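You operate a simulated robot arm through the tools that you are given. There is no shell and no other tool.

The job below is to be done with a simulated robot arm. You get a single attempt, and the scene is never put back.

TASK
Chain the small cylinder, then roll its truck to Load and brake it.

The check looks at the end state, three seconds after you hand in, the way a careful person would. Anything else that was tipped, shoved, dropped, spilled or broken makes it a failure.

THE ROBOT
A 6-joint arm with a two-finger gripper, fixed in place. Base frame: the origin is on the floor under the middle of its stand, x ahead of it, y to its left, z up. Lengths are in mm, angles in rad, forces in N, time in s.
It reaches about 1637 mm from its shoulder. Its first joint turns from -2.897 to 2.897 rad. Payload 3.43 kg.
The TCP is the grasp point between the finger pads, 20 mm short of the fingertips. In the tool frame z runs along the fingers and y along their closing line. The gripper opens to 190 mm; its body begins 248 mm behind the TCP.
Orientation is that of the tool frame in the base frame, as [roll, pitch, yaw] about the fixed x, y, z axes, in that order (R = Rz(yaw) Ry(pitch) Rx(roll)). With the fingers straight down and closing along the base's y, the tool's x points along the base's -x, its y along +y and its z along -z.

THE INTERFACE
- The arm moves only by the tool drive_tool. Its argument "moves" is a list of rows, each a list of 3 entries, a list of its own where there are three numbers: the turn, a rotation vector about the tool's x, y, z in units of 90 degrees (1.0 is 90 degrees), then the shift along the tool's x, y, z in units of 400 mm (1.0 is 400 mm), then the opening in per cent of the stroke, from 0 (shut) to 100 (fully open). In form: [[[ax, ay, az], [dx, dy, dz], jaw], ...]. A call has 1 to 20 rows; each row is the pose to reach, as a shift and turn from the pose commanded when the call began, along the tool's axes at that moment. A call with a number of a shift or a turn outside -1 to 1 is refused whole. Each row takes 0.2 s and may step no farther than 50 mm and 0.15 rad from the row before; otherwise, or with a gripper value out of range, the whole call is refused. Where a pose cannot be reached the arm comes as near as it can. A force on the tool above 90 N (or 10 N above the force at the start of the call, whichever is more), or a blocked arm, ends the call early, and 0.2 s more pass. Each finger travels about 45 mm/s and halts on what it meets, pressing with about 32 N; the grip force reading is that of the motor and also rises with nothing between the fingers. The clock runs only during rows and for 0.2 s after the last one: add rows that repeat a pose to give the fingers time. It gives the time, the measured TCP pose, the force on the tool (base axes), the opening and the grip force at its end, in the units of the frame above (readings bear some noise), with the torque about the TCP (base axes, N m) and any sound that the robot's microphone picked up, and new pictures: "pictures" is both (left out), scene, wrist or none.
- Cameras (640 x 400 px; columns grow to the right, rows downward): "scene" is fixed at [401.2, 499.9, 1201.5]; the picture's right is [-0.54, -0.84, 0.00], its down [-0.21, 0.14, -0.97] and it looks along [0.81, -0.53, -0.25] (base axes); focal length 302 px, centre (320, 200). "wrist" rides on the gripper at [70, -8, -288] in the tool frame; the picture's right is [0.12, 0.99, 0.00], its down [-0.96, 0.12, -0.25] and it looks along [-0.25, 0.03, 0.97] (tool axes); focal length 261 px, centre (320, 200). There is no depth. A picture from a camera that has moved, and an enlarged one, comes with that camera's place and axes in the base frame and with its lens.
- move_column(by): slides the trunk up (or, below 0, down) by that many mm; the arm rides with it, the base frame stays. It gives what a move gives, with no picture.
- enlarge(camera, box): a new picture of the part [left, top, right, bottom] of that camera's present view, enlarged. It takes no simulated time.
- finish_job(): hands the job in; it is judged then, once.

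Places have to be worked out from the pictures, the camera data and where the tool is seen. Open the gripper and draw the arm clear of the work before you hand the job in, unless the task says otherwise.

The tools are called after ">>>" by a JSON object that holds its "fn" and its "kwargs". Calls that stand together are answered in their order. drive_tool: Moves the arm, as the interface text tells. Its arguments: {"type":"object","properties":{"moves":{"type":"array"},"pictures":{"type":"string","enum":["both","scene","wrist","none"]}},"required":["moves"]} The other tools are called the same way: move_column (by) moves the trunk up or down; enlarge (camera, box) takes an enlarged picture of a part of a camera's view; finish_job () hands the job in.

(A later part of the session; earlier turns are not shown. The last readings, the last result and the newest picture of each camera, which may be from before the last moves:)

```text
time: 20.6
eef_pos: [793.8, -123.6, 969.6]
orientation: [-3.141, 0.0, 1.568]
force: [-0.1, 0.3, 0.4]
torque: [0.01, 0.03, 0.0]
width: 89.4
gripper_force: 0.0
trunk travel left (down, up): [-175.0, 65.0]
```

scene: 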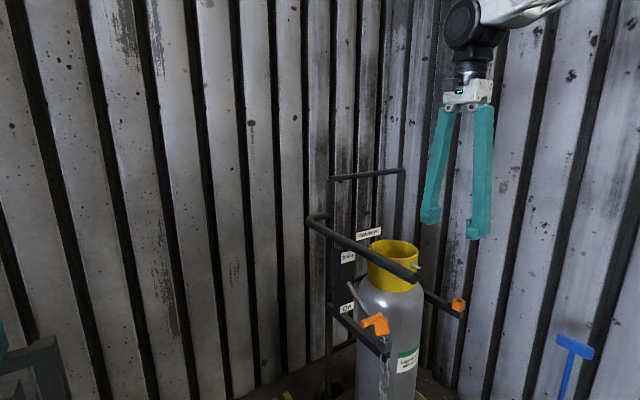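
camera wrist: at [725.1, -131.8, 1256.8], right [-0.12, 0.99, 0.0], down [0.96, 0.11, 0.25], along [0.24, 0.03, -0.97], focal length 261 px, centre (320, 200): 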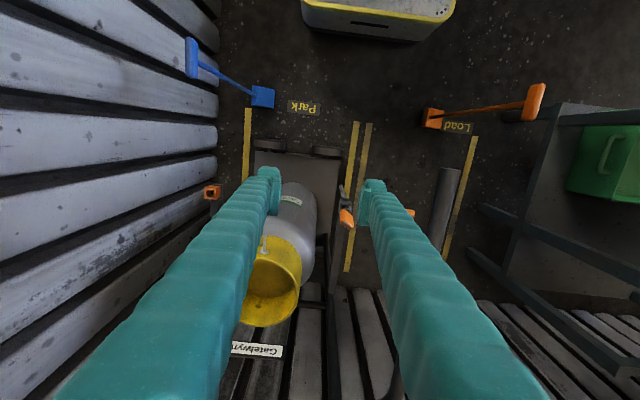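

That roll was fully reachable. I'll continue another 90° to complete the flip.

>>> {"fn": "drive_tool", "kwargs": {"moves": [[[0, 0, 0.09], [0, 0, 0], 47], [[0, 0, 0.18], [0, 0, 0], 47], [[0, 0, 0.27], [0, 0, 0], 47], [[0, 0, 0.36], [0, 0, 0], 47], [[0, 0, 0.45], [0, 0, 0], 47], [[0, 0, 0.54], [0, 0, 0], 47], [[0, 0, 0.63], [0, 0, 0], 47], [[0, 0, 0.72], [0, 0, 0], 47], [[0, 0, 0.81], [0, 0, 0], 47], [[0, 0, 0.9], [0, 0, 0], 47], [[0, 0, 0.99], [0, 0, 0], 47], [[0, 0, 1.0], [0, 0, 0], 47], [[0, 0, 1.0], [0, 0, 0], 47], [[0, 0, 1.0], [0, 0, 0], 47]], "pictures": "both"}}

```text
time: 23.6
eef_pos: [795.1, -123.8, 970.0]
orientation: [3.141, -0.001, -0.001]
force: [-0.5, -0.3, -0.1]
torque: [0.02, -0.01, 0.0]
width: 89.2
gripper_force: 0.0
trunk travel left (down, up): [-175.0, 65.0]
camera wrist: at [865.6, -115.5, 1257.0], right [0.12, -0.99, 0.0], down [-0.96, -0.11, 0.25], along [-0.25, -0.03, -0.97], focal length 261 px, centre (320, 200)
```

scene: 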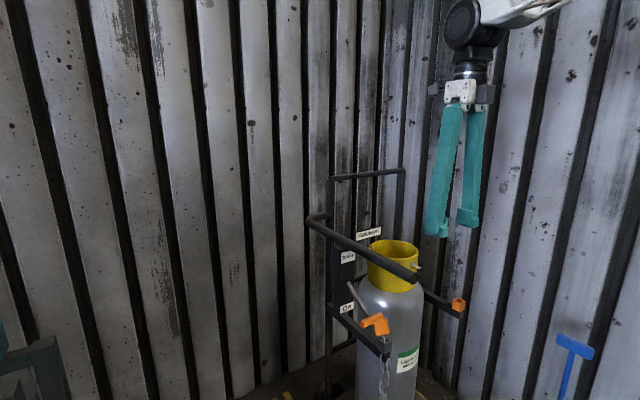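
wrist: 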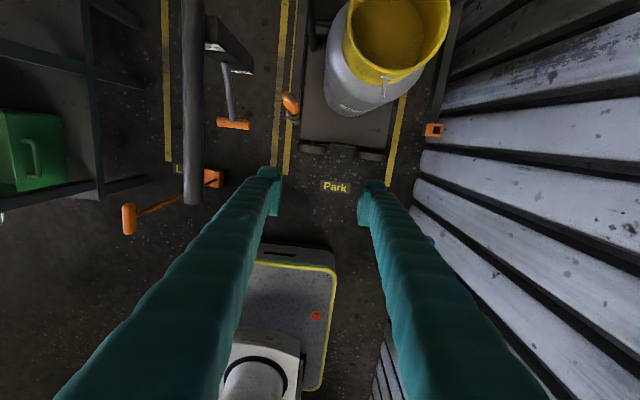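

The flip worked, and the camera is now on top with an upright picture. I'll test the 45° tilt near the tab in this configuration.

>>> {"fn": "drive_tool", "kwargs": {"moves": [[[0, 0.0625, 0], [0.0078, -0.0075, 0.0656], 40], [[0, 0.125, 0], [0.0156, -0.015, 0.1312], 36], [[0, 0.1875, 0], [0.0234, -0.0225, 0.1969], 32], [[0, 0.25, 0], [0.0312, -0.03, 0.2625], 32], [[0, 0.3125, 0], [0.039, -0.0375, 0.3281], 32], [[0, 0.375, 0], [0.0469, -0.045, 0.3938], 32], [[0, 0.4375, 0], [0.0547, -0.0525, 0.4594], 32], [[0, 0.5, 0], [0.0625, -0.06, 0.525], 32], [[0, 0.5, 0], [0.0625, -0.06, 0.525], 32], [[0, 0.5, 0], [0.0625, -0.06, 0.525], 32], [[0, 0.5, 0], [0.0625, -0.06, 0.525], 32]], "pictures": "both"}}

```text
time: 26.2
eef_pos: [811.6, -75.6, 751.4]
orientation: [3.03, -0.754, 0.247]
force: [-1.0, -0.1, 0.0]
torque: [0.01, -0.01, -0.02]
width: 60.5
gripper_force: 0.1
out of reach, approached as far as the arm can: row 7, 8
trunk travel left (down, up): [-175.0, 65.0]
stopped in row 11: the arm was blocked; the commanded pose is now the measured one
camera wrist: at [662.2, -71.6, 1008.2], right [0.25, -0.95, 0.16], down [-0.83, -0.3, -0.47], along [0.5, -0.02, -0.87], focal length 261 px, centre (320, 200)
```

scene: 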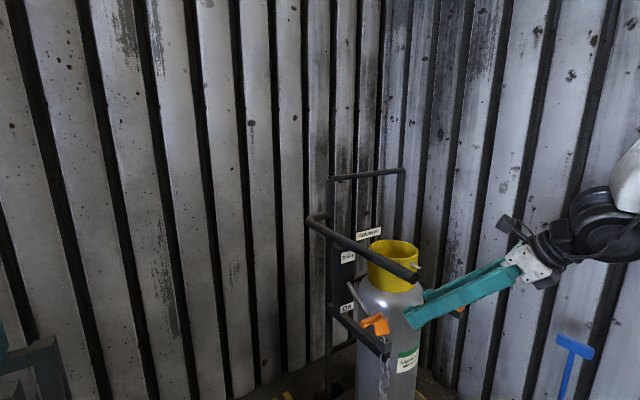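
wrist: 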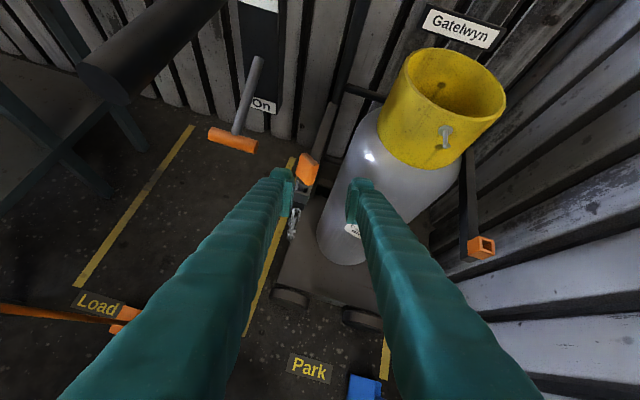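

The limit is on folding and tilt, not on roll. Lowering the trunk should open up the wrist for this tilt, so I'll back off to an easy pose first, at 25° tilt and higher, and then slide the trunk down.

>>> {"fn": "drive_tool", "kwargs": {"moves": [[[-0.0037, -0.0416, 0.0238], [0.0543, 0.0245, -0.0485], 32], [[-0.0073, -0.0832, 0.0477], [0.1086, 0.049, -0.097], 32], [[-0.011, -0.1248, 0.0715], [0.1629, 0.0735, -0.1455], 32], [[-0.0146, -0.1664, 0.0954], [0.2172, 0.098, -0.194], 32], [[-0.0183, -0.208, 0.1192], [0.2715, 0.1225, -0.2425], 32], [[-0.0183, -0.208, 0.1192], [0.2715, 0.1225, -0.2425], 32], [[-0.0183, -0.208, 0.1192], [0.2715, 0.1225, -0.2425], 32], [[-0.0183, -0.208, 0.1192], [0.2715, 0.1225, -0.2425], 32]], "pictures": "none"}}

```text
time: 28.1
eef_pos: [830.9, -112.3, 901.1]
orientation: [3.14, -0.437, -0.003]
force: [-0.5, 0.4, -0.4]
torque: [-0.03, 0.02, -0.04]
width: 60.7
gripper_force: 0.1
trunk travel left (down, up): [-175.0, 65.0]
```

The pose was reached cleanly. Now I lower the trunk; the hand will end up at about z 726, still clear of the tab and handle.

>>> {"fn": "move_column", "kwargs": {"by": -175}}

```text
time: 30.0
eef_pos: [829.6, -112.5, 725.6]
orientation: [3.14, -0.437, -0.002]
force: [0.0, 0.8, -0.4]
torque: [-0.03, -0.02, 0.0]
width: 60.5
gripper_force: 0.0
trunk travel left (down, up): [0.0, 240.0]
```

Next I tilt to 45° at this lower trunk height to test reach.

>>> {"fn": "drive_tool", "kwargs": {"moves": [[[0, 0.055, 0], [-0.001, -0.014, 0.003], 32], [[0, 0.111, 0], [-0.002, -0.028, 0.006], 32], [[0, 0.166, 0], [-0.004, -0.042, 0.008], 32], [[0, 0.222, 0], [-0.005, -0.055, 0.011], 32], [[0, 0.222, 0], [-0.005, -0.055, 0.011], 32], [[0, 0.222, 0], [-0.005, -0.055, 0.011], 32], [[0, 0.222, 0], [-0.005, -0.055, 0.011], 32]], "pictures": "both"}}

>>> {"fn": "enlarge", "kwargs": {"camera": "wrist", "box": [240, 100, 400, 220]}}

>>> {"fn": "enlarge", "kwargs": {"camera": "scene", "box": [350, 280, 450, 360]}}

```text
time: 31.6
eef_pos: [830.6, -88.7, 721.7]
orientation: [-3.139, -0.768, 0.0]
force: [0.6, 0.4, -0.6]
torque: [-0.04, 0.02, 0.01]
width: 60.9
gripper_force: 0.0
trunk travel left (down, up): [0.0, 240.0]
camera wrist: at [681.9, -80.9, 977.6], right [0.09, -0.99, 0.08], down [-0.86, -0.12, -0.49], along [0.5, -0.03, -0.87], focal length 261 px, centre (320, 200)
```

scene: 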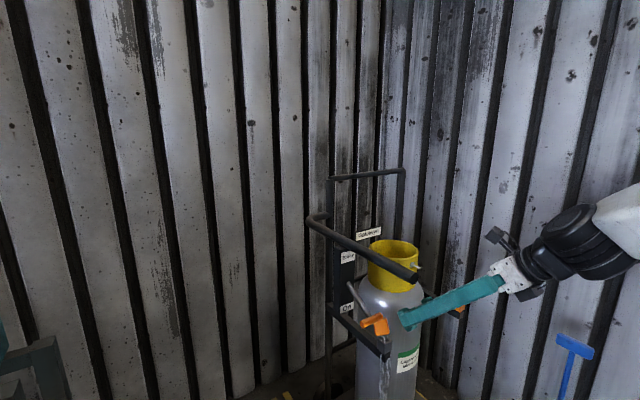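
wrist: 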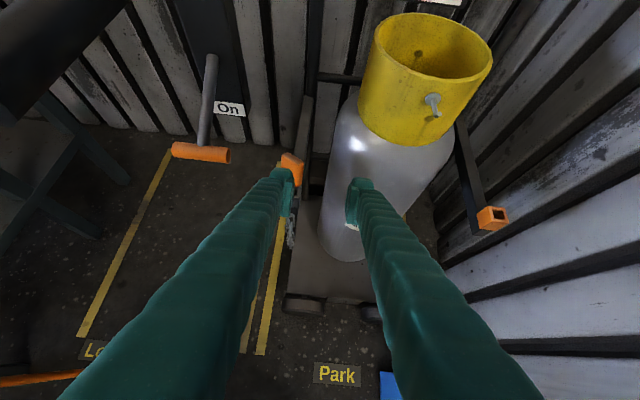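

```text
3.33 times, centred on (320, 160) of wrist
camera zoom: at [681.9, -80.9, 977.6], right [0.09, -0.99, 0.08], down [-0.86, -0.12, -0.49], along [0.5, -0.03, -0.87], focal length 869 px, centre (320, 333)
```

zoom: 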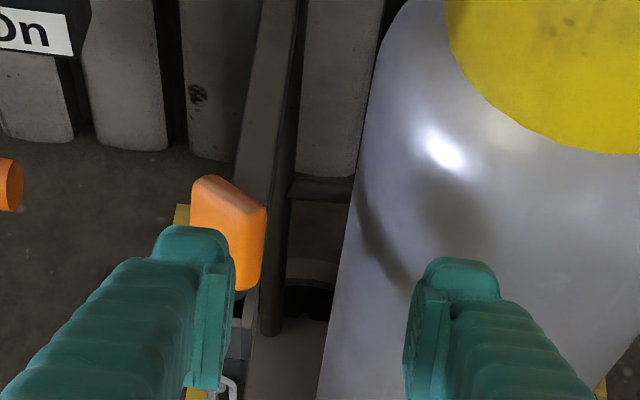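

```text
5.00 times, centred on (400, 320) of scene
camera zoom: at [401.2, 499.9, 1201.5], right [-0.54, -0.84, 0.0], down [-0.21, 0.14, -0.97], along [0.81, -0.53, -0.25], focal length 1509 px, centre (-80, -400)
```

zoom: 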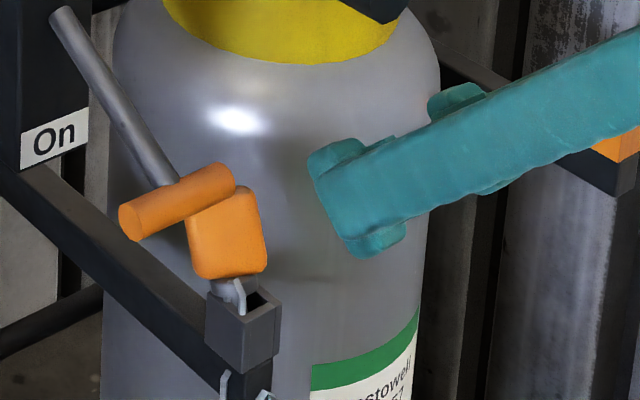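

With the trunk down, 45° is reachable. The tab is still leaning in its rest, so I'll shift aside to get an unobstructed close view and judge its attitude.

>>> {"fn": "drive_tool", "kwargs": {"moves": [[[0, 0, 0], [-0.001, 0.09, 0.036], 32], [[0, 0, 0], [-0.003, 0.178, 0.073], 32], [[0, 0, 0], [-0.003, 0.178, 0.073], 32], [[0, 0, 0], [-0.003, 0.178, 0.073], 32], [[0, 0, 0], [-0.003, 0.178, 0.073], 32]], "pictures": "wrist"}}

>>> {"fn": "enlarge", "kwargs": {"camera": "wrist", "box": [200, 120, 300, 220]}}

>>> {"fn": "enlarge", "kwargs": {"camera": "scene", "box": [360, 290, 420, 350]}}

```text
time: 32.8
eef_pos: [849.5, -160.1, 699.1]
orientation: [3.14, -0.786, 0.001]
force: [-0.1, 0.5, 0.4]
torque: [0.01, 0.0, -0.03]
width: 60.9
gripper_force: 0.0
trunk travel left (down, up): [0.0, 240.0]
camera wrist: at [696.8, -151.5, 952.8], right [0.08, -0.99, 0.09], down [-0.86, -0.11, -0.51], along [0.51, -0.03, -0.86], focal length 261 px, centre (320, 200)
```

wrist: 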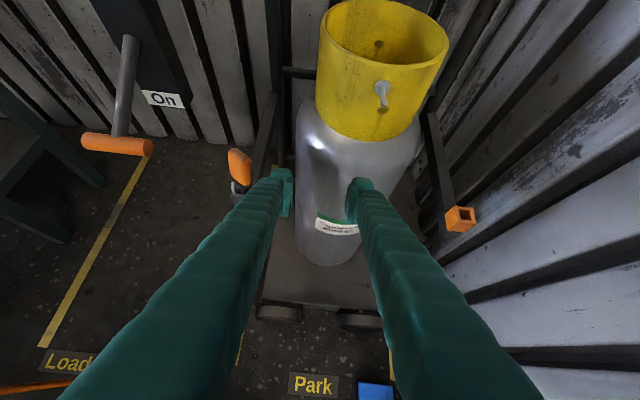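

```text
4.00 times, centred on (250, 170) of wrist
camera zoom: at [696.8, -151.5, 952.8], right [0.08, -0.99, 0.09], down [-0.86, -0.11, -0.51], along [0.51, -0.03, -0.86], focal length 1043 px, centre (600, 320)
```

zoom: 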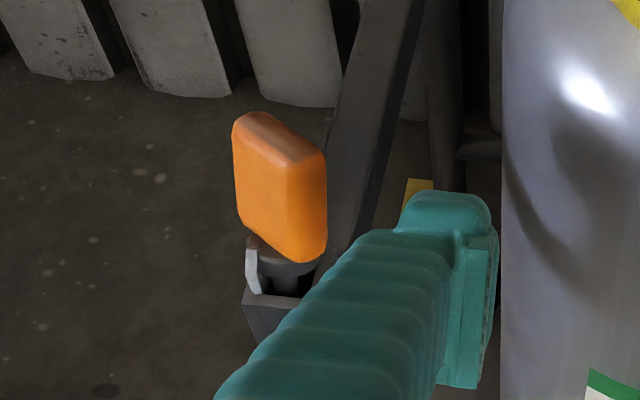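

```text
6.67 times, centred on (390, 320) of scene
camera zoom: at [401.2, 499.9, 1201.5], right [-0.54, -0.84, 0.0], down [-0.21, 0.14, -0.97], along [0.81, -0.53, -0.25], focal length 2012 px, centre (-147, -600)
```

zoom: 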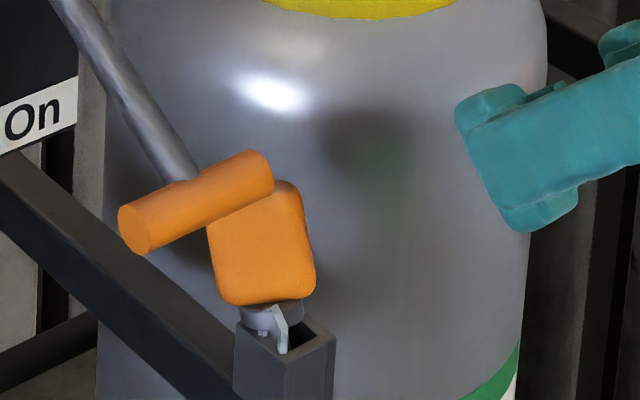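

The tab has yawed about 20° in its rest but is nearly upright. Gripping its broad faces, with the fingers closing along x, will square it up most reliably. I'll rise to vertical, then roll the gripper 90° for that grip.

>>> {"fn": "drive_tool", "kwargs": {"moves": [[[0, -0.0625, 0], [0.0444, 0, -0.0444], 37], [[0, -0.125, 0], [0.0889, 0, -0.0888], 37], [[0, -0.1875, 0], [0.1333, 0, -0.1331], 37], [[0, -0.25, 0], [0.1778, 0, -0.1775], 37], [[0, -0.3125, 0], [0.2222, 0, -0.2219], 37], [[0, -0.375, 0], [0.2666, 0, -0.2663], 37], [[0, -0.4375, 0], [0.3111, 0, -0.3106], 37], [[0, -0.5, 0], [0.3555, 0, -0.355], 37], [[0, -0.5, 0], [0.3555, 0, -0.355], 37], [[0, -0.5, 0], [0.3555, 0, -0.355], 37]], "pictures": "none"}}

>>> {"fn": "drive_tool", "kwargs": {"moves": [[[0, 0, -0.09], [0, 0, 0], 37], [[0, 0, -0.18], [0, 0, 0], 37], [[0, 0, -0.27], [0, 0, 0], 37], [[0, 0, -0.36], [0, 0, 0], 37], [[0, 0, -0.45], [0, 0, 0], 37], [[0, 0, -0.54], [0, 0, 0], 37], [[0, 0, -0.63], [0, 0, 0], 37], [[0, 0, -0.72], [0, 0, 0], 37], [[0, 0, -0.81], [0, 0, 0], 37], [[0, 0, -0.9], [0, 0, 0], 37], [[0, 0, -0.99], [0, 0, 0], 37], [[0, 0, -1.0], [0, 0, 0], 37], [[0, 0, -1.0], [0, 0, 0], 37], [[0, 0, -1.0], [0, 0, 0], 37]], "pictures": "both"}}

```text
time: 35.0
eef_pos: [849.7, -160.4, 900.0]
orientation: [3.139, 0.0, -0.001]
force: [0.3, 0.0, 0.2]
torque: [0.02, 0.02, -0.02]
width: 70.5
gripper_force: 0.0
trunk travel left (down, up): [0.0, 240.0]
```

```text
time: 38.0
eef_pos: [849.1, -161.5, 899.6]
orientation: [-3.141, -0.001, 1.571]
force: [-0.2, 0.9, -0.1]
torque: [0.0, -0.01, -0.03]
width: 70.2
gripper_force: 0.1
trunk travel left (down, up): [0.0, 240.0]
camera wrist: at [842.2, -89.6, 1188.0], right [0.99, 0.12, 0.0], down [0.11, -0.96, 0.25], along [0.03, -0.25, -0.97], focal length 261 px, centre (320, 200)
```

scene: 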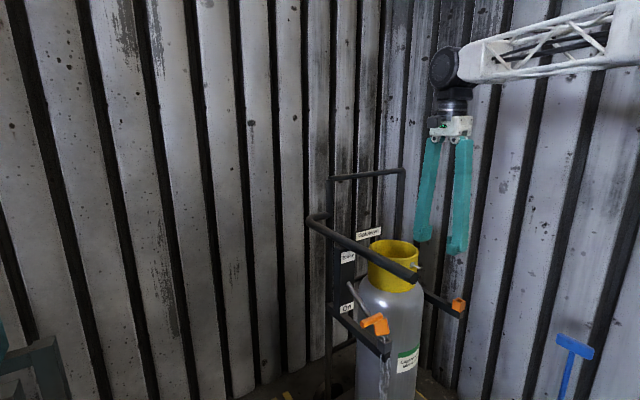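
wrist: 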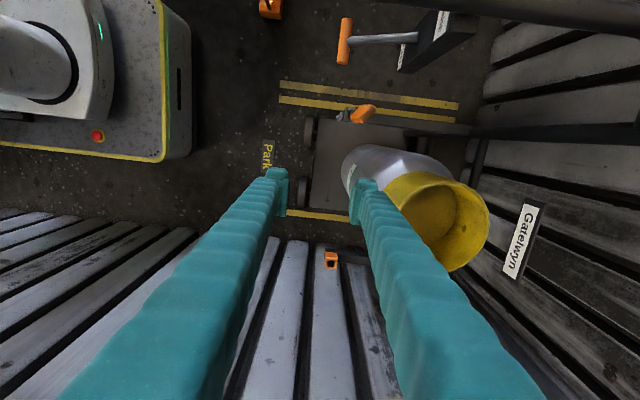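

Both the tab and the socket are now visible from above. I'll enlarge them for measurement.

>>> {"fn": "enlarge", "kwargs": {"camera": "wrist", "box": [310, 80, 410, 150]}}

>>> {"fn": "enlarge", "kwargs": {"camera": "wrist", "box": [295, 225, 365, 285]}}

```text
5.71 times, centred on (360, 115) of wrist
camera zoom: at [842.2, -89.6, 1188.0], right [0.99, 0.12, 0.0], down [0.11, -0.96, 0.25], along [0.03, -0.25, -0.97], focal length 1489 px, centre (91, 686)
```

zoom: 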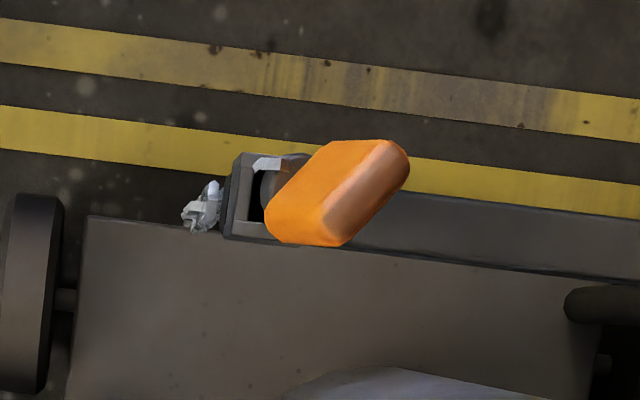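

```text
6.67 times, centred on (330, 255) of wrist
camera zoom: at [842.2, -89.6, 1188.0], right [0.99, 0.12, 0.0], down [0.11, -0.96, 0.25], along [0.03, -0.25, -0.97], focal length 1738 px, centre (253, -167)
```

zoom: 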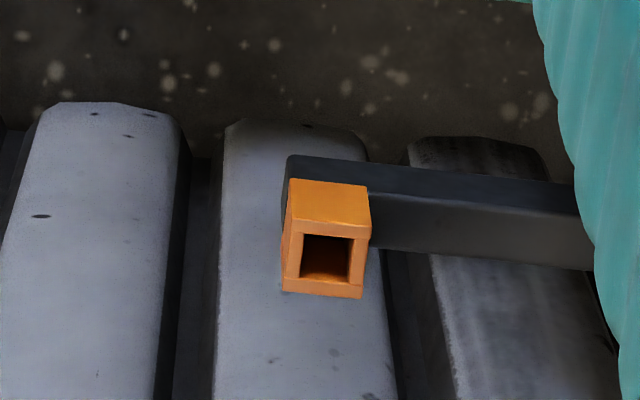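

From above, the tab leans back about 35° and is yawed about 35°, spanning roughly x 896–942. I'll come down with the fingers 100 mm apart along x, leaning 15°, so that closing them stands it upright and squares it.

>>> {"fn": "drive_tool", "kwargs": {"moves": [[[0, 0.0278, 0], [0.0377, 0.025, 0.0646], 45], [[0, 0.0556, 0], [0.0754, 0.05, 0.1292], 53], [[0, 0.0833, 0], [0.1131, 0.075, 0.1938], 53], [[0, 0.1111, 0], [0.1508, 0.1, 0.2583], 53], [[0, 0.1389, 0], [0.1885, 0.125, 0.3229], 53], [[0, 0.1667, 0], [0.2262, 0.15, 0.3875], 53], [[0, 0.1667, 0], [0.2262, 0.15, 0.3875], 53], [[0, 0.1667, 0], [0.2262, 0.15, 0.3875], 53], [[0, 0.1667, 0], [0.2262, 0.15, 0.3875], 53]], "pictures": "both"}}

>>> {"fn": "enlarge", "kwargs": {"camera": "wrist", "box": [240, 110, 400, 240]}}

>>> {"fn": "enlarge", "kwargs": {"camera": "scene", "box": [340, 240, 460, 360]}}

```text
time: 40.0
eef_pos: [909.9, -70.2, 744.8]
orientation: [-3.141, -0.262, 1.57]
force: [-0.1, -0.3, 0.4]
torque: [-0.02, 0.0, 0.04]
width: 100.5
gripper_force: 0.1
trunk travel left (down, up): [0.0, 240.0]
camera wrist: at [902.0, -76.6, 1041.4], right [0.99, 0.11, 0.03], down [0.11, -0.99, -0.01], along [0.03, 0.01, -1.0], focal length 261 px, centre (320, 200)
```

scene: 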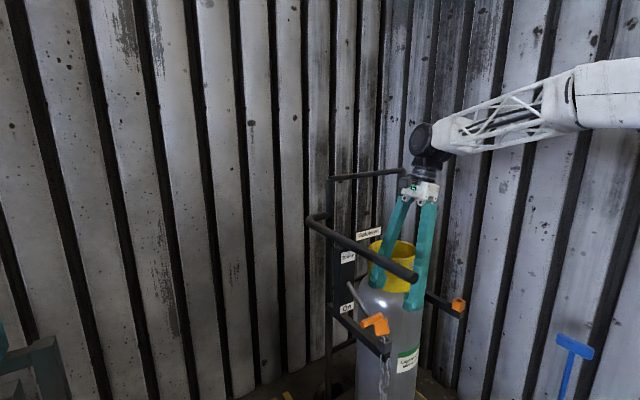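
wrist: 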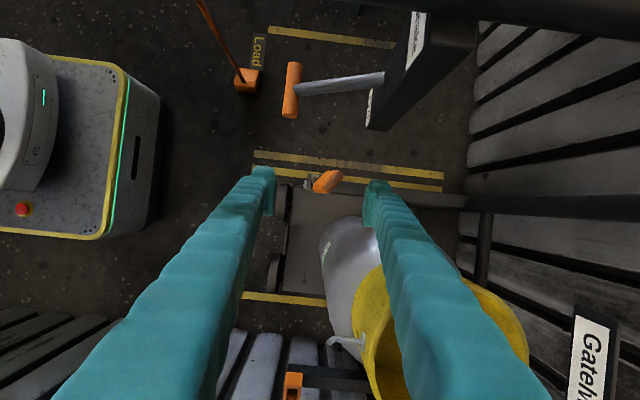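

```text
3.08 times, centred on (320, 175) of wrist
camera zoom: at [902.0, -76.6, 1041.4], right [0.99, 0.11, 0.03], down [0.11, -0.99, -0.01], along [0.03, 0.01, -1.0], focal length 802 px, centre (320, 277)
```

zoom: 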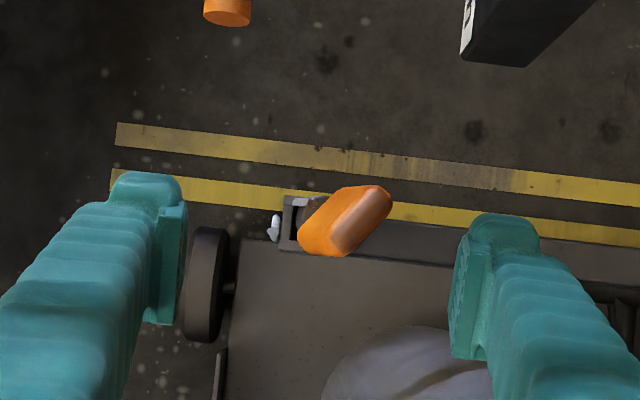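

```text
3.33 times, centred on (400, 300) of scene
camera zoom: at [401.2, 499.9, 1201.5], right [-0.54, -0.84, 0.0], down [-0.21, 0.14, -0.97], along [0.81, -0.53, -0.25], focal length 1006 px, centre (53, -133)
```

zoom: 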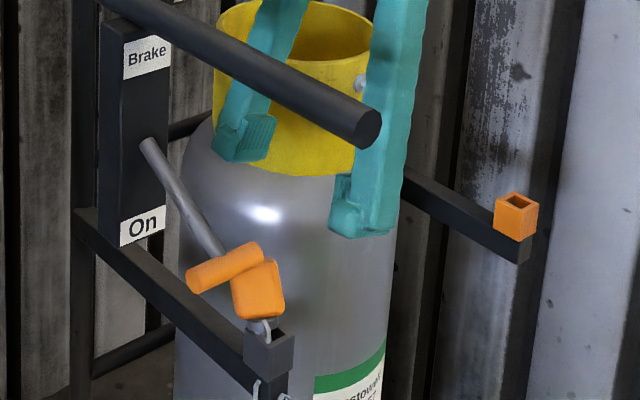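

The fingers straddle the tab, which is centred at about (922, -43). I'll descend along the tool axis.

>>> {"fn": "drive_tool", "kwargs": {"moves": [[[0, 0, 0], [0, 0, 0.0625], 53], [[0, 0, 0], [0, 0, 0.125], 53], [[0, 0, 0], [0, 0, 0.1875], 53], [[0, 0, 0], [0, 0, 0.25], 53], [[0, 0, 0], [0, 0, 0.25], 53], [[0, 0, 0], [0, 0, 0.25], 53]], "pictures": "both"}}

>>> {"fn": "enlarge", "kwargs": {"camera": "wrist", "box": [240, 110, 400, 240]}}

>>> {"fn": "enlarge", "kwargs": {"camera": "scene", "box": [340, 260, 440, 360]}}

```text
time: 41.4
eef_pos: [909.9, -44.0, 648.6]
orientation: [3.141, -0.262, 1.569]
force: [0.7, 0.3, -0.1]
torque: [0.0, -0.04, 0.01]
width: 100.7
gripper_force: 0.0
trunk travel left (down, up): [0.0, 240.0]
camera wrist: at [902.4, -50.1, 944.7], right [0.99, 0.11, 0.03], down [0.11, -0.99, -0.01], along [0.03, 0.01, -1.0], focal length 261 px, centre (320, 200)
```

scene: 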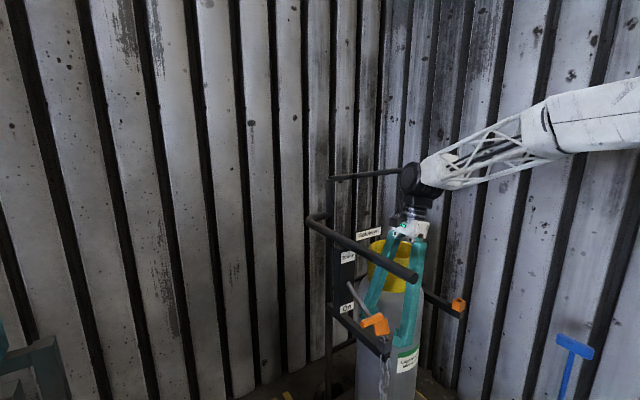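
wrist: 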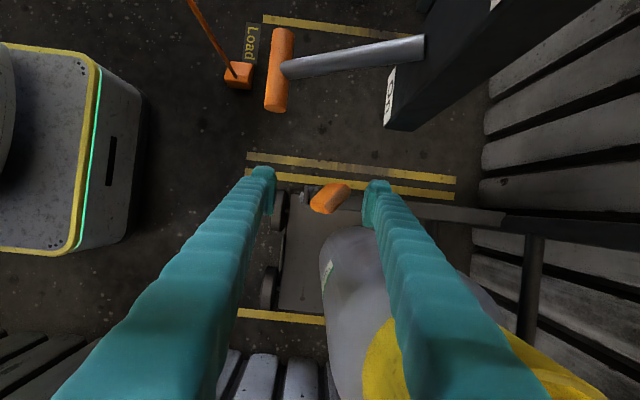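

```text
3.08 times, centred on (320, 175) of wrist
camera zoom: at [902.4, -50.1, 944.7], right [0.99, 0.11, 0.03], down [0.11, -0.99, -0.01], along [0.03, 0.01, -1.0], focal length 802 px, centre (320, 277)
```

zoom: 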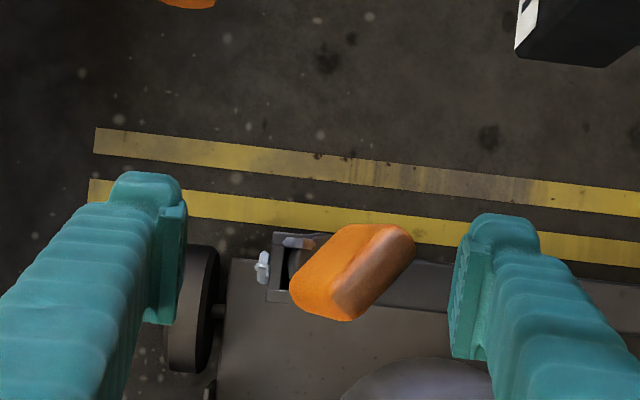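

```text
4.00 times, centred on (390, 310) of scene
camera zoom: at [401.2, 499.9, 1201.5], right [-0.54, -0.84, 0.0], down [-0.21, 0.14, -0.97], along [0.81, -0.53, -0.25], focal length 1207 px, centre (40, -240)
```

zoom: 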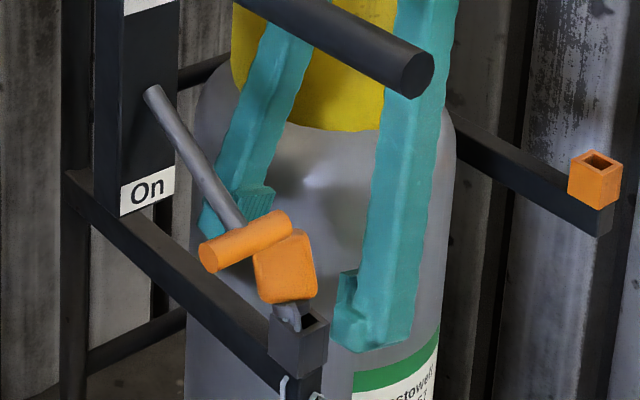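

The fingers are well placed on either side. I'll close in stages, watching how the tab rights itself.

>>> {"fn": "drive_tool", "kwargs": {"moves": [[[0, 0, 0], [0, 0, 0], 44], [[0, 0, 0], [0, 0, 0], 36], [[0, 0, 0], [0, 0, 0], 28], [[0, 0, 0], [0, 0, 0], 22], [[0, 0, 0], [0, 0, 0], 22]], "pictures": "both"}}

>>> {"fn": "enlarge", "kwargs": {"camera": "wrist", "box": [240, 130, 400, 250]}}

>>> {"fn": "enlarge", "kwargs": {"camera": "scene", "box": [340, 270, 440, 360]}}

```text
time: 42.6
eef_pos: [909.5, -43.2, 647.7]
orientation: [3.141, -0.263, 1.568]
force: [0.3, 0.3, -0.2]
torque: [0.02, 0.02, -0.02]
width: 41.9
gripper_force: 0.3
trunk travel left (down, up): [0.0, 240.0]
camera wrist: at [902.3, -50.1, 944.8], right [0.99, 0.11, 0.03], down [0.11, -0.99, -0.01], along [0.03, 0.01, -1.0], focal length 261 px, centre (320, 200)
```

scene: 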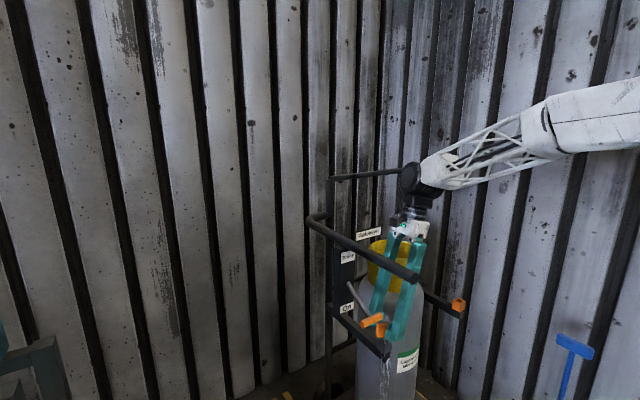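
wrist: 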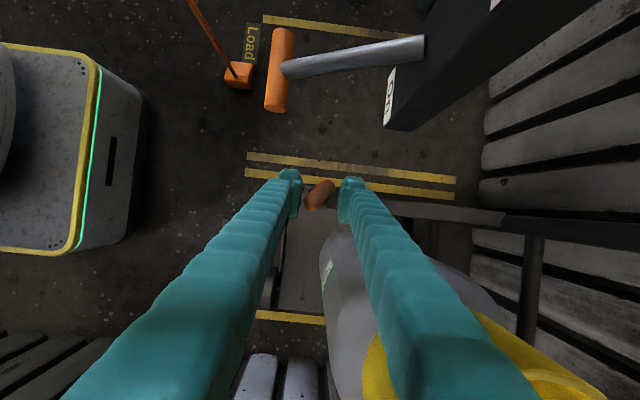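

```text
3.33 times, centred on (320, 190) of wrist
camera zoom: at [902.3, -50.1, 944.8], right [0.99, 0.11, 0.03], down [0.11, -0.99, -0.01], along [0.03, 0.01, -1.0], focal length 869 px, centre (320, 233)
```

zoom: 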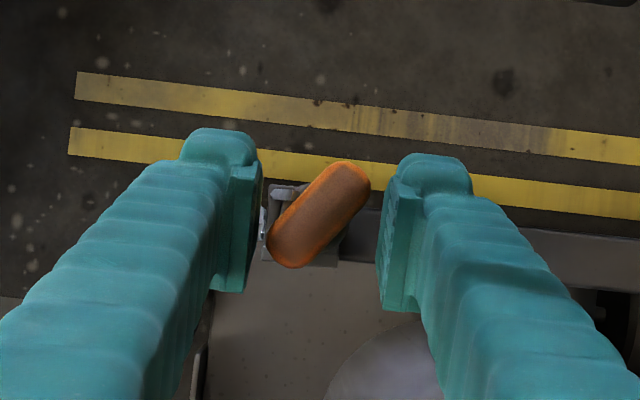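

```text
4.44 times, centred on (390, 315) of scene
camera zoom: at [401.2, 499.9, 1201.5], right [-0.54, -0.84, 0.0], down [-0.21, 0.14, -0.97], along [0.81, -0.53, -0.25], focal length 1341 px, centre (9, -311)
```

zoom: 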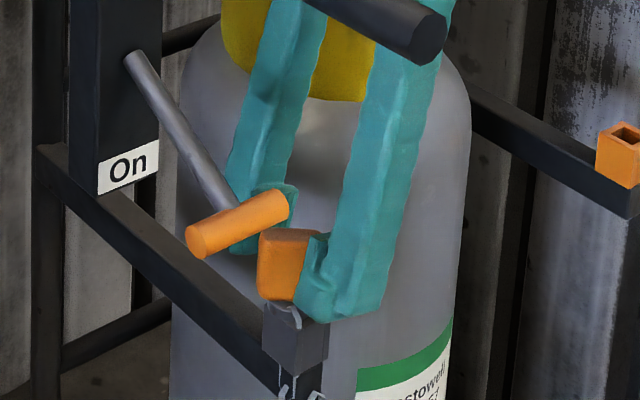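

The tab has dropped back upright in its rest; only the yaw remains. I'll close fully so the pads square it and grip its broad faces.

>>> {"fn": "drive_tool", "kwargs": {"moves": [[[0, 0, 0], [0, 0, 0], 18], [[0, 0, 0], [0, 0, 0], 15], [[0, 0, 0], [0, 0, 0], 12], [[0, 0, 0], [0, 0, 0], 9], [[0, 0, 0], [0, 0, 0], 5], [[0, 0, 0], [0, 0, 0], 5]], "pictures": "both"}}

>>> {"fn": "enlarge", "kwargs": {"camera": "wrist", "box": [260, 150, 380, 240]}}

>>> {"fn": "enlarge", "kwargs": {"camera": "scene", "box": [340, 280, 430, 360]}}

```text
time: 44.0
eef_pos: [910.9, -44.3, 647.9]
orientation: [3.141, -0.262, 1.569]
force: [-0.5, 0.0, -0.1]
torque: [0.0, 0.03, 0.01]
width: 17.0
gripper_force: 31.9
trunk travel left (down, up): [0.0, 240.0]
camera wrist: at [902.4, -50.1, 944.8], right [0.99, 0.11, 0.03], down [0.11, -0.99, -0.01], along [0.03, 0.01, -1.0], focal length 261 px, centre (320, 200)
```

scene: 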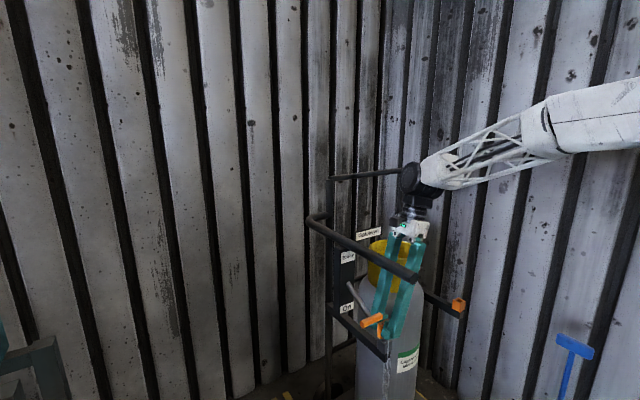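
wrist: 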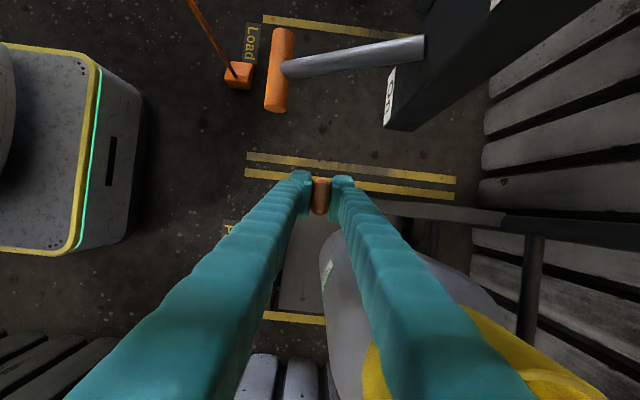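

```text
4.44 times, centred on (320, 195) of wrist
camera zoom: at [902.4, -50.1, 944.8], right [0.99, 0.11, 0.03], down [0.11, -0.99, -0.01], along [0.03, 0.01, -1.0], focal length 1158 px, centre (320, 222)
```

zoom: 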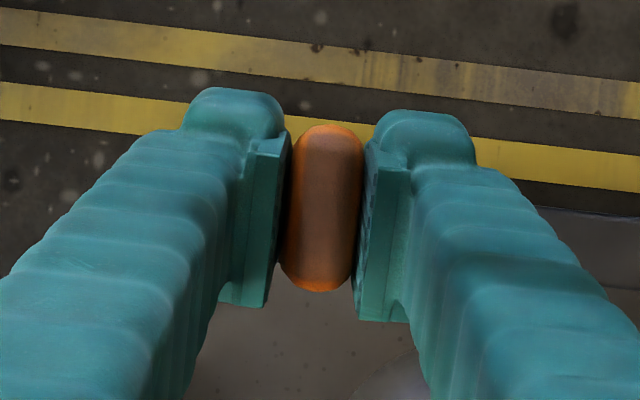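

```text
5.00 times, centred on (385, 320) of scene
camera zoom: at [401.2, 499.9, 1201.5], right [-0.54, -0.84, 0.0], down [-0.21, 0.14, -0.97], along [0.81, -0.53, -0.25], focal length 1509 px, centre (-5, -400)
```

zoom: 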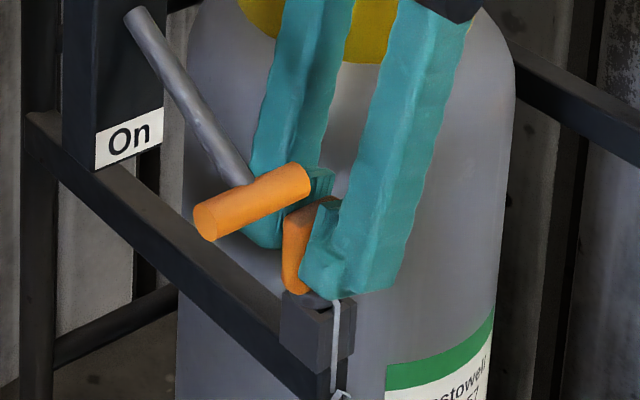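

The tab is gripped squarely (17 mm wide, 32 N) and stands upright in its rest. I'll lift it straight up 60 mm.

>>> {"fn": "drive_tool", "kwargs": {"moves": [[[0, 0, 0], [0.0065, 0, -0.0242], 5], [[0, 0, 0], [0.0129, 0, -0.0483], 5], [[0, 0, 0], [0.0194, 0, -0.0725], 5], [[0, 0, 0], [0.0259, 0, -0.0967], 5], [[0, 0, 0], [0.0323, 0, -0.1208], 5], [[0, 0, 0], [0.0388, 0, -0.145], 5], [[0, 0, 0], [0.0388, 0, -0.145], 5], [[0, 0, 0], [0.0388, 0, -0.145], 5]], "pictures": "both"}}

>>> {"fn": "enlarge", "kwargs": {"camera": "wrist", "box": [260, 150, 380, 240]}}

>>> {"fn": "enlarge", "kwargs": {"camera": "scene", "box": [340, 270, 440, 370]}}

```text
time: 45.8
eef_pos: [909.2, -44.9, 708.7]
orientation: [-3.14, -0.262, 1.569]
force: [0.2, -0.5, -0.1]
torque: [0.01, 0.02, 0.01]
width: 16.7
gripper_force: 32.4
trunk travel left (down, up): [0.0, 240.0]
camera wrist: at [902.2, -50.3, 1004.9], right [0.99, 0.11, 0.03], down [0.11, -0.99, -0.01], along [0.03, 0.01, -1.0], focal length 261 px, centre (320, 200)
```

scene: 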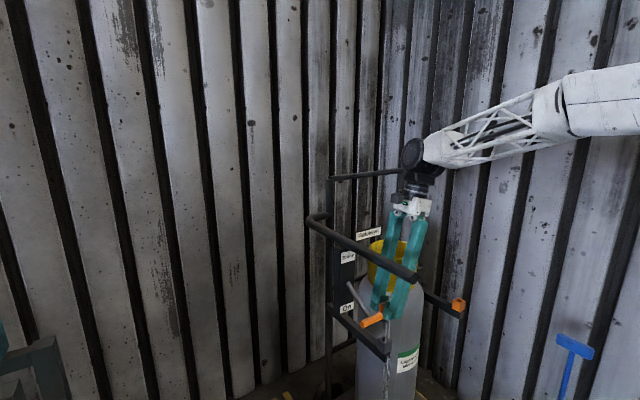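
wrist: 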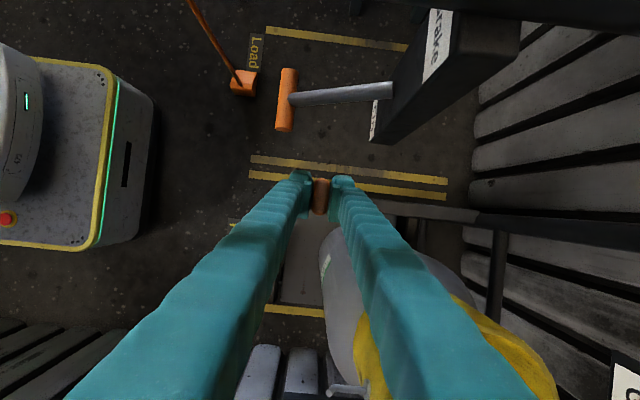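

```text
4.44 times, centred on (320, 195) of wrist
camera zoom: at [902.2, -50.3, 1004.9], right [0.99, 0.11, 0.03], down [0.11, -0.99, -0.01], along [0.03, 0.01, -1.0], focal length 1158 px, centre (320, 222)
```

zoom: 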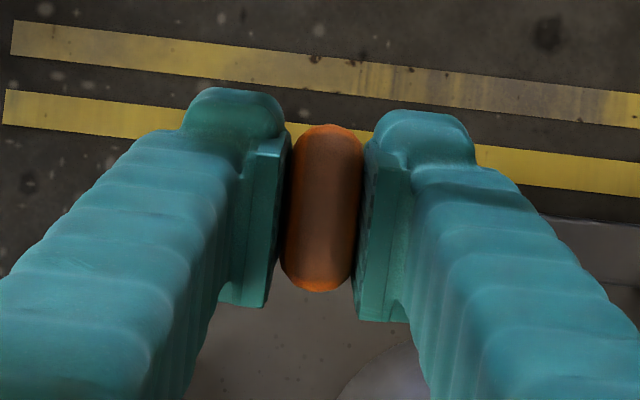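

```text
4.00 times, centred on (390, 320) of scene
camera zoom: at [401.2, 499.9, 1201.5], right [-0.54, -0.84, 0.0], down [-0.21, 0.14, -0.97], along [0.81, -0.53, -0.25], focal length 1207 px, centre (40, -280)
```

zoom: 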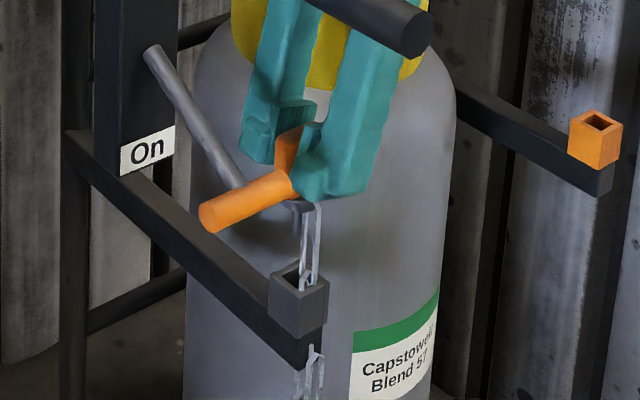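

The tab is out, and its short pin is visible below it. I'll check how the chain runs before carrying it across.

>>> {"fn": "enlarge", "kwargs": {"camera": "scene", "box": [370, 310, 410, 390]}}

>>> {"fn": "enlarge", "kwargs": {"camera": "scene", "box": [365, 300, 415, 350]}}

```text
5.00 times, centred on (390, 350) of scene
camera zoom: at [401.2, 499.9, 1201.5], right [-0.54, -0.84, 0.0], down [-0.21, 0.14, -0.97], along [0.81, -0.53, -0.25], focal length 1509 px, centre (-30, -550)
```

zoom: 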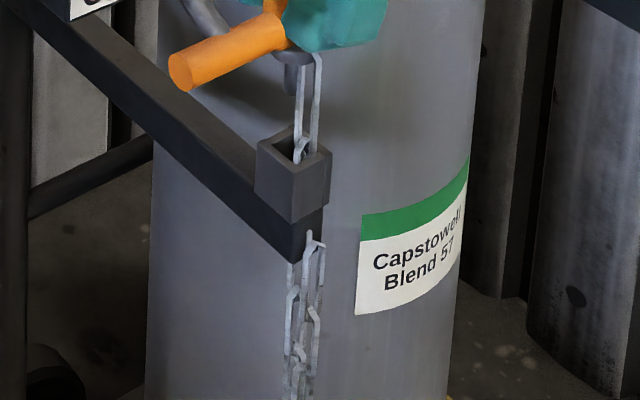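

```text
8.00 times, centred on (390, 325) of scene
camera zoom: at [401.2, 499.9, 1201.5], right [-0.54, -0.84, 0.0], down [-0.21, 0.14, -0.97], along [0.81, -0.53, -0.25], focal length 2414 px, centre (-240, -800)
```

zoom: 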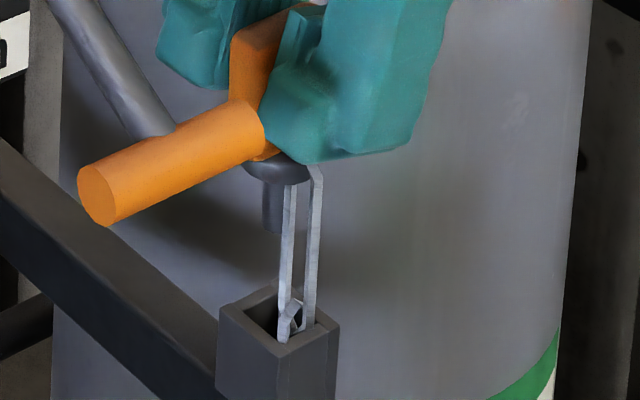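

The chain hangs freely and the pin (about 8–10 mm) is well under the roughly 20 mm socket hole. I'll pull back in x to clear the cylinder, then carry the tab across to y ≈ -392.

>>> {"fn": "drive_tool", "kwargs": {"moves": [[[0, 0, 0], [0, -0.0625, -0.01], 5], [[0, 0, 0], [0, -0.125, -0.02], 5], [[0, 0, 0], [0.0, -0.19, -0.0242], 5], [[0, 0, 0], [-0.08, -0.19, -0.046], 5], [[0, 0, 0], [-0.16, -0.19, -0.068], 5], [[0, 0, 0], [-0.24, -0.19, -0.0895], 5], [[0, 0, 0], [-0.32, -0.19, -0.111], 5], [[0, 0, 0], [-0.4, -0.19, -0.1325], 5], [[0, 0, 0], [-0.48, -0.19, -0.154], 5], [[0, 0, 0], [-0.56, -0.19, -0.1755], 5], [[0, 0, 0], [-0.64, -0.19, -0.197], 5], [[0, 0, 0], [-0.72, -0.19, -0.2185], 5], [[0, 0, 0], [-0.78, -0.19, -0.2345], 5], [[0, 0, 0], [-0.834, -0.19, -0.249], 5], [[0, 0, 0], [-0.834, -0.19, -0.249], 5], [[0, 0, 0], [-0.834, -0.19, -0.249], 5], [[0, 0, 0], [-0.834, -0.19, -0.249], 5]], "pictures": "both"}}

>>> {"fn": "enlarge", "kwargs": {"camera": "scene", "box": [370, 240, 530, 400]}}

>>> {"fn": "enlarge", "kwargs": {"camera": "wrist", "box": [240, 130, 420, 250]}}

```text
time: 49.4
eef_pos: [833.3, -391.9, 718.2]
orientation: [3.142, -0.262, 1.568]
force: [0.1, 0.3, -1.3]
torque: [0.0, -0.01, -0.01]
width: 16.6
gripper_force: 31.9
trunk travel left (down, up): [0.0, 240.0]
camera wrist: at [825.6, -397.8, 1014.6], right [0.99, 0.11, 0.03], down [0.11, -0.99, -0.01], along [0.03, 0.01, -1.0], focal length 261 px, centre (320, 200)
```

scene: 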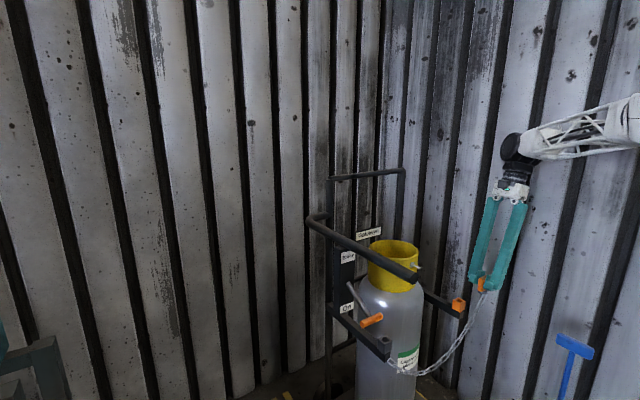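
wrist: 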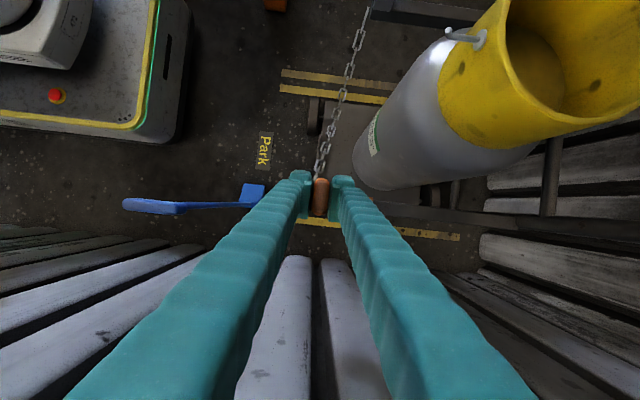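

```text
2.50 times, centred on (450, 320) of scene
camera zoom: at [401.2, 499.9, 1201.5], right [-0.54, -0.84, 0.0], down [-0.21, 0.14, -0.97], along [0.81, -0.53, -0.25], focal length 754 px, centre (-5, -100)
```

zoom: 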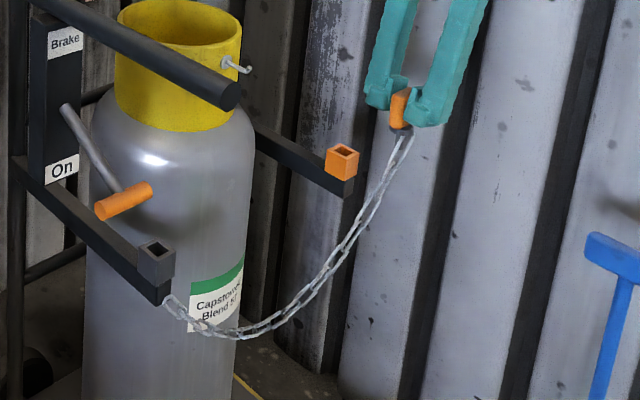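

```text
3.33 times, centred on (330, 190) of wrist
camera zoom: at [825.6, -397.8, 1014.6], right [0.99, 0.11, 0.03], down [0.11, -0.99, -0.01], along [0.03, 0.01, -1.0], focal length 869 px, centre (287, 233)
```

zoom: 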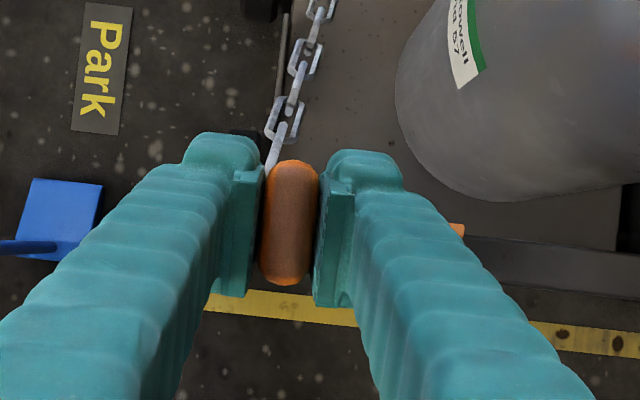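

The chain now drapes from the left arm across the front of the cylinder. I'll zoom in on the socket and holder rims in the scene view to refine the insertion target.

>>> {"fn": "enlarge", "kwargs": {"camera": "scene", "box": [435, 285, 475, 325]}}

>>> {"fn": "enlarge", "kwargs": {"camera": "scene", "box": [365, 320, 405, 360]}}

>>> {"fn": "enlarge", "kwargs": {"camera": "scene", "box": [460, 260, 510, 310]}}

```text
10.00 times, centred on (455, 305) of scene
camera zoom: at [401.2, 499.9, 1201.5], right [-0.54, -0.84, 0.0], down [-0.21, 0.14, -0.97], along [0.81, -0.53, -0.25], focal length 3018 px, centre (-1030, -850)
```

zoom: 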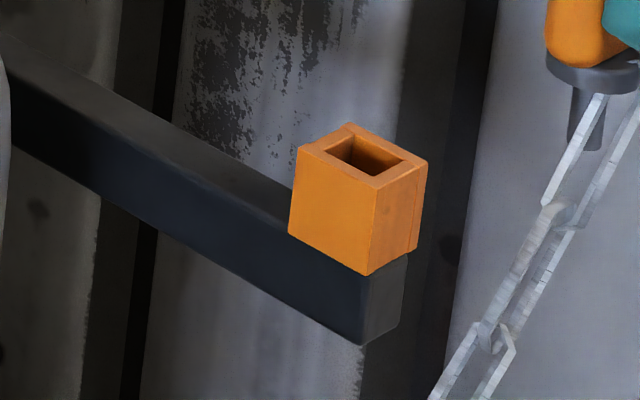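

```text
10.00 times, centred on (385, 340) of scene
camera zoom: at [401.2, 499.9, 1201.5], right [-0.54, -0.84, 0.0], down [-0.21, 0.14, -0.97], along [0.81, -0.53, -0.25], focal length 3018 px, centre (-330, -1200)
```

zoom: 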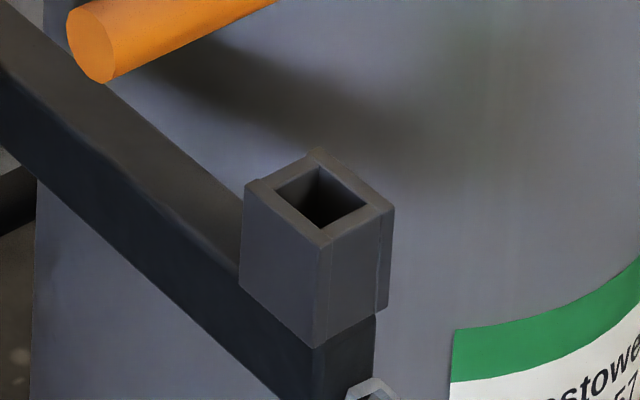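

```text
8.00 times, centred on (485, 285) of scene
camera zoom: at [401.2, 499.9, 1201.5], right [-0.54, -0.84, 0.0], down [-0.21, 0.14, -0.97], along [0.81, -0.53, -0.25], focal length 2414 px, centre (-1000, -480)
```

zoom: 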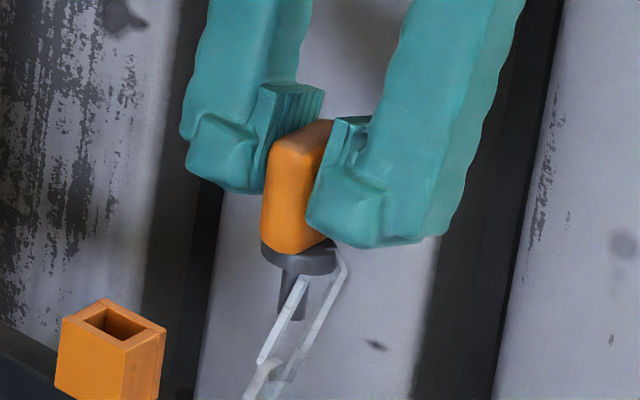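

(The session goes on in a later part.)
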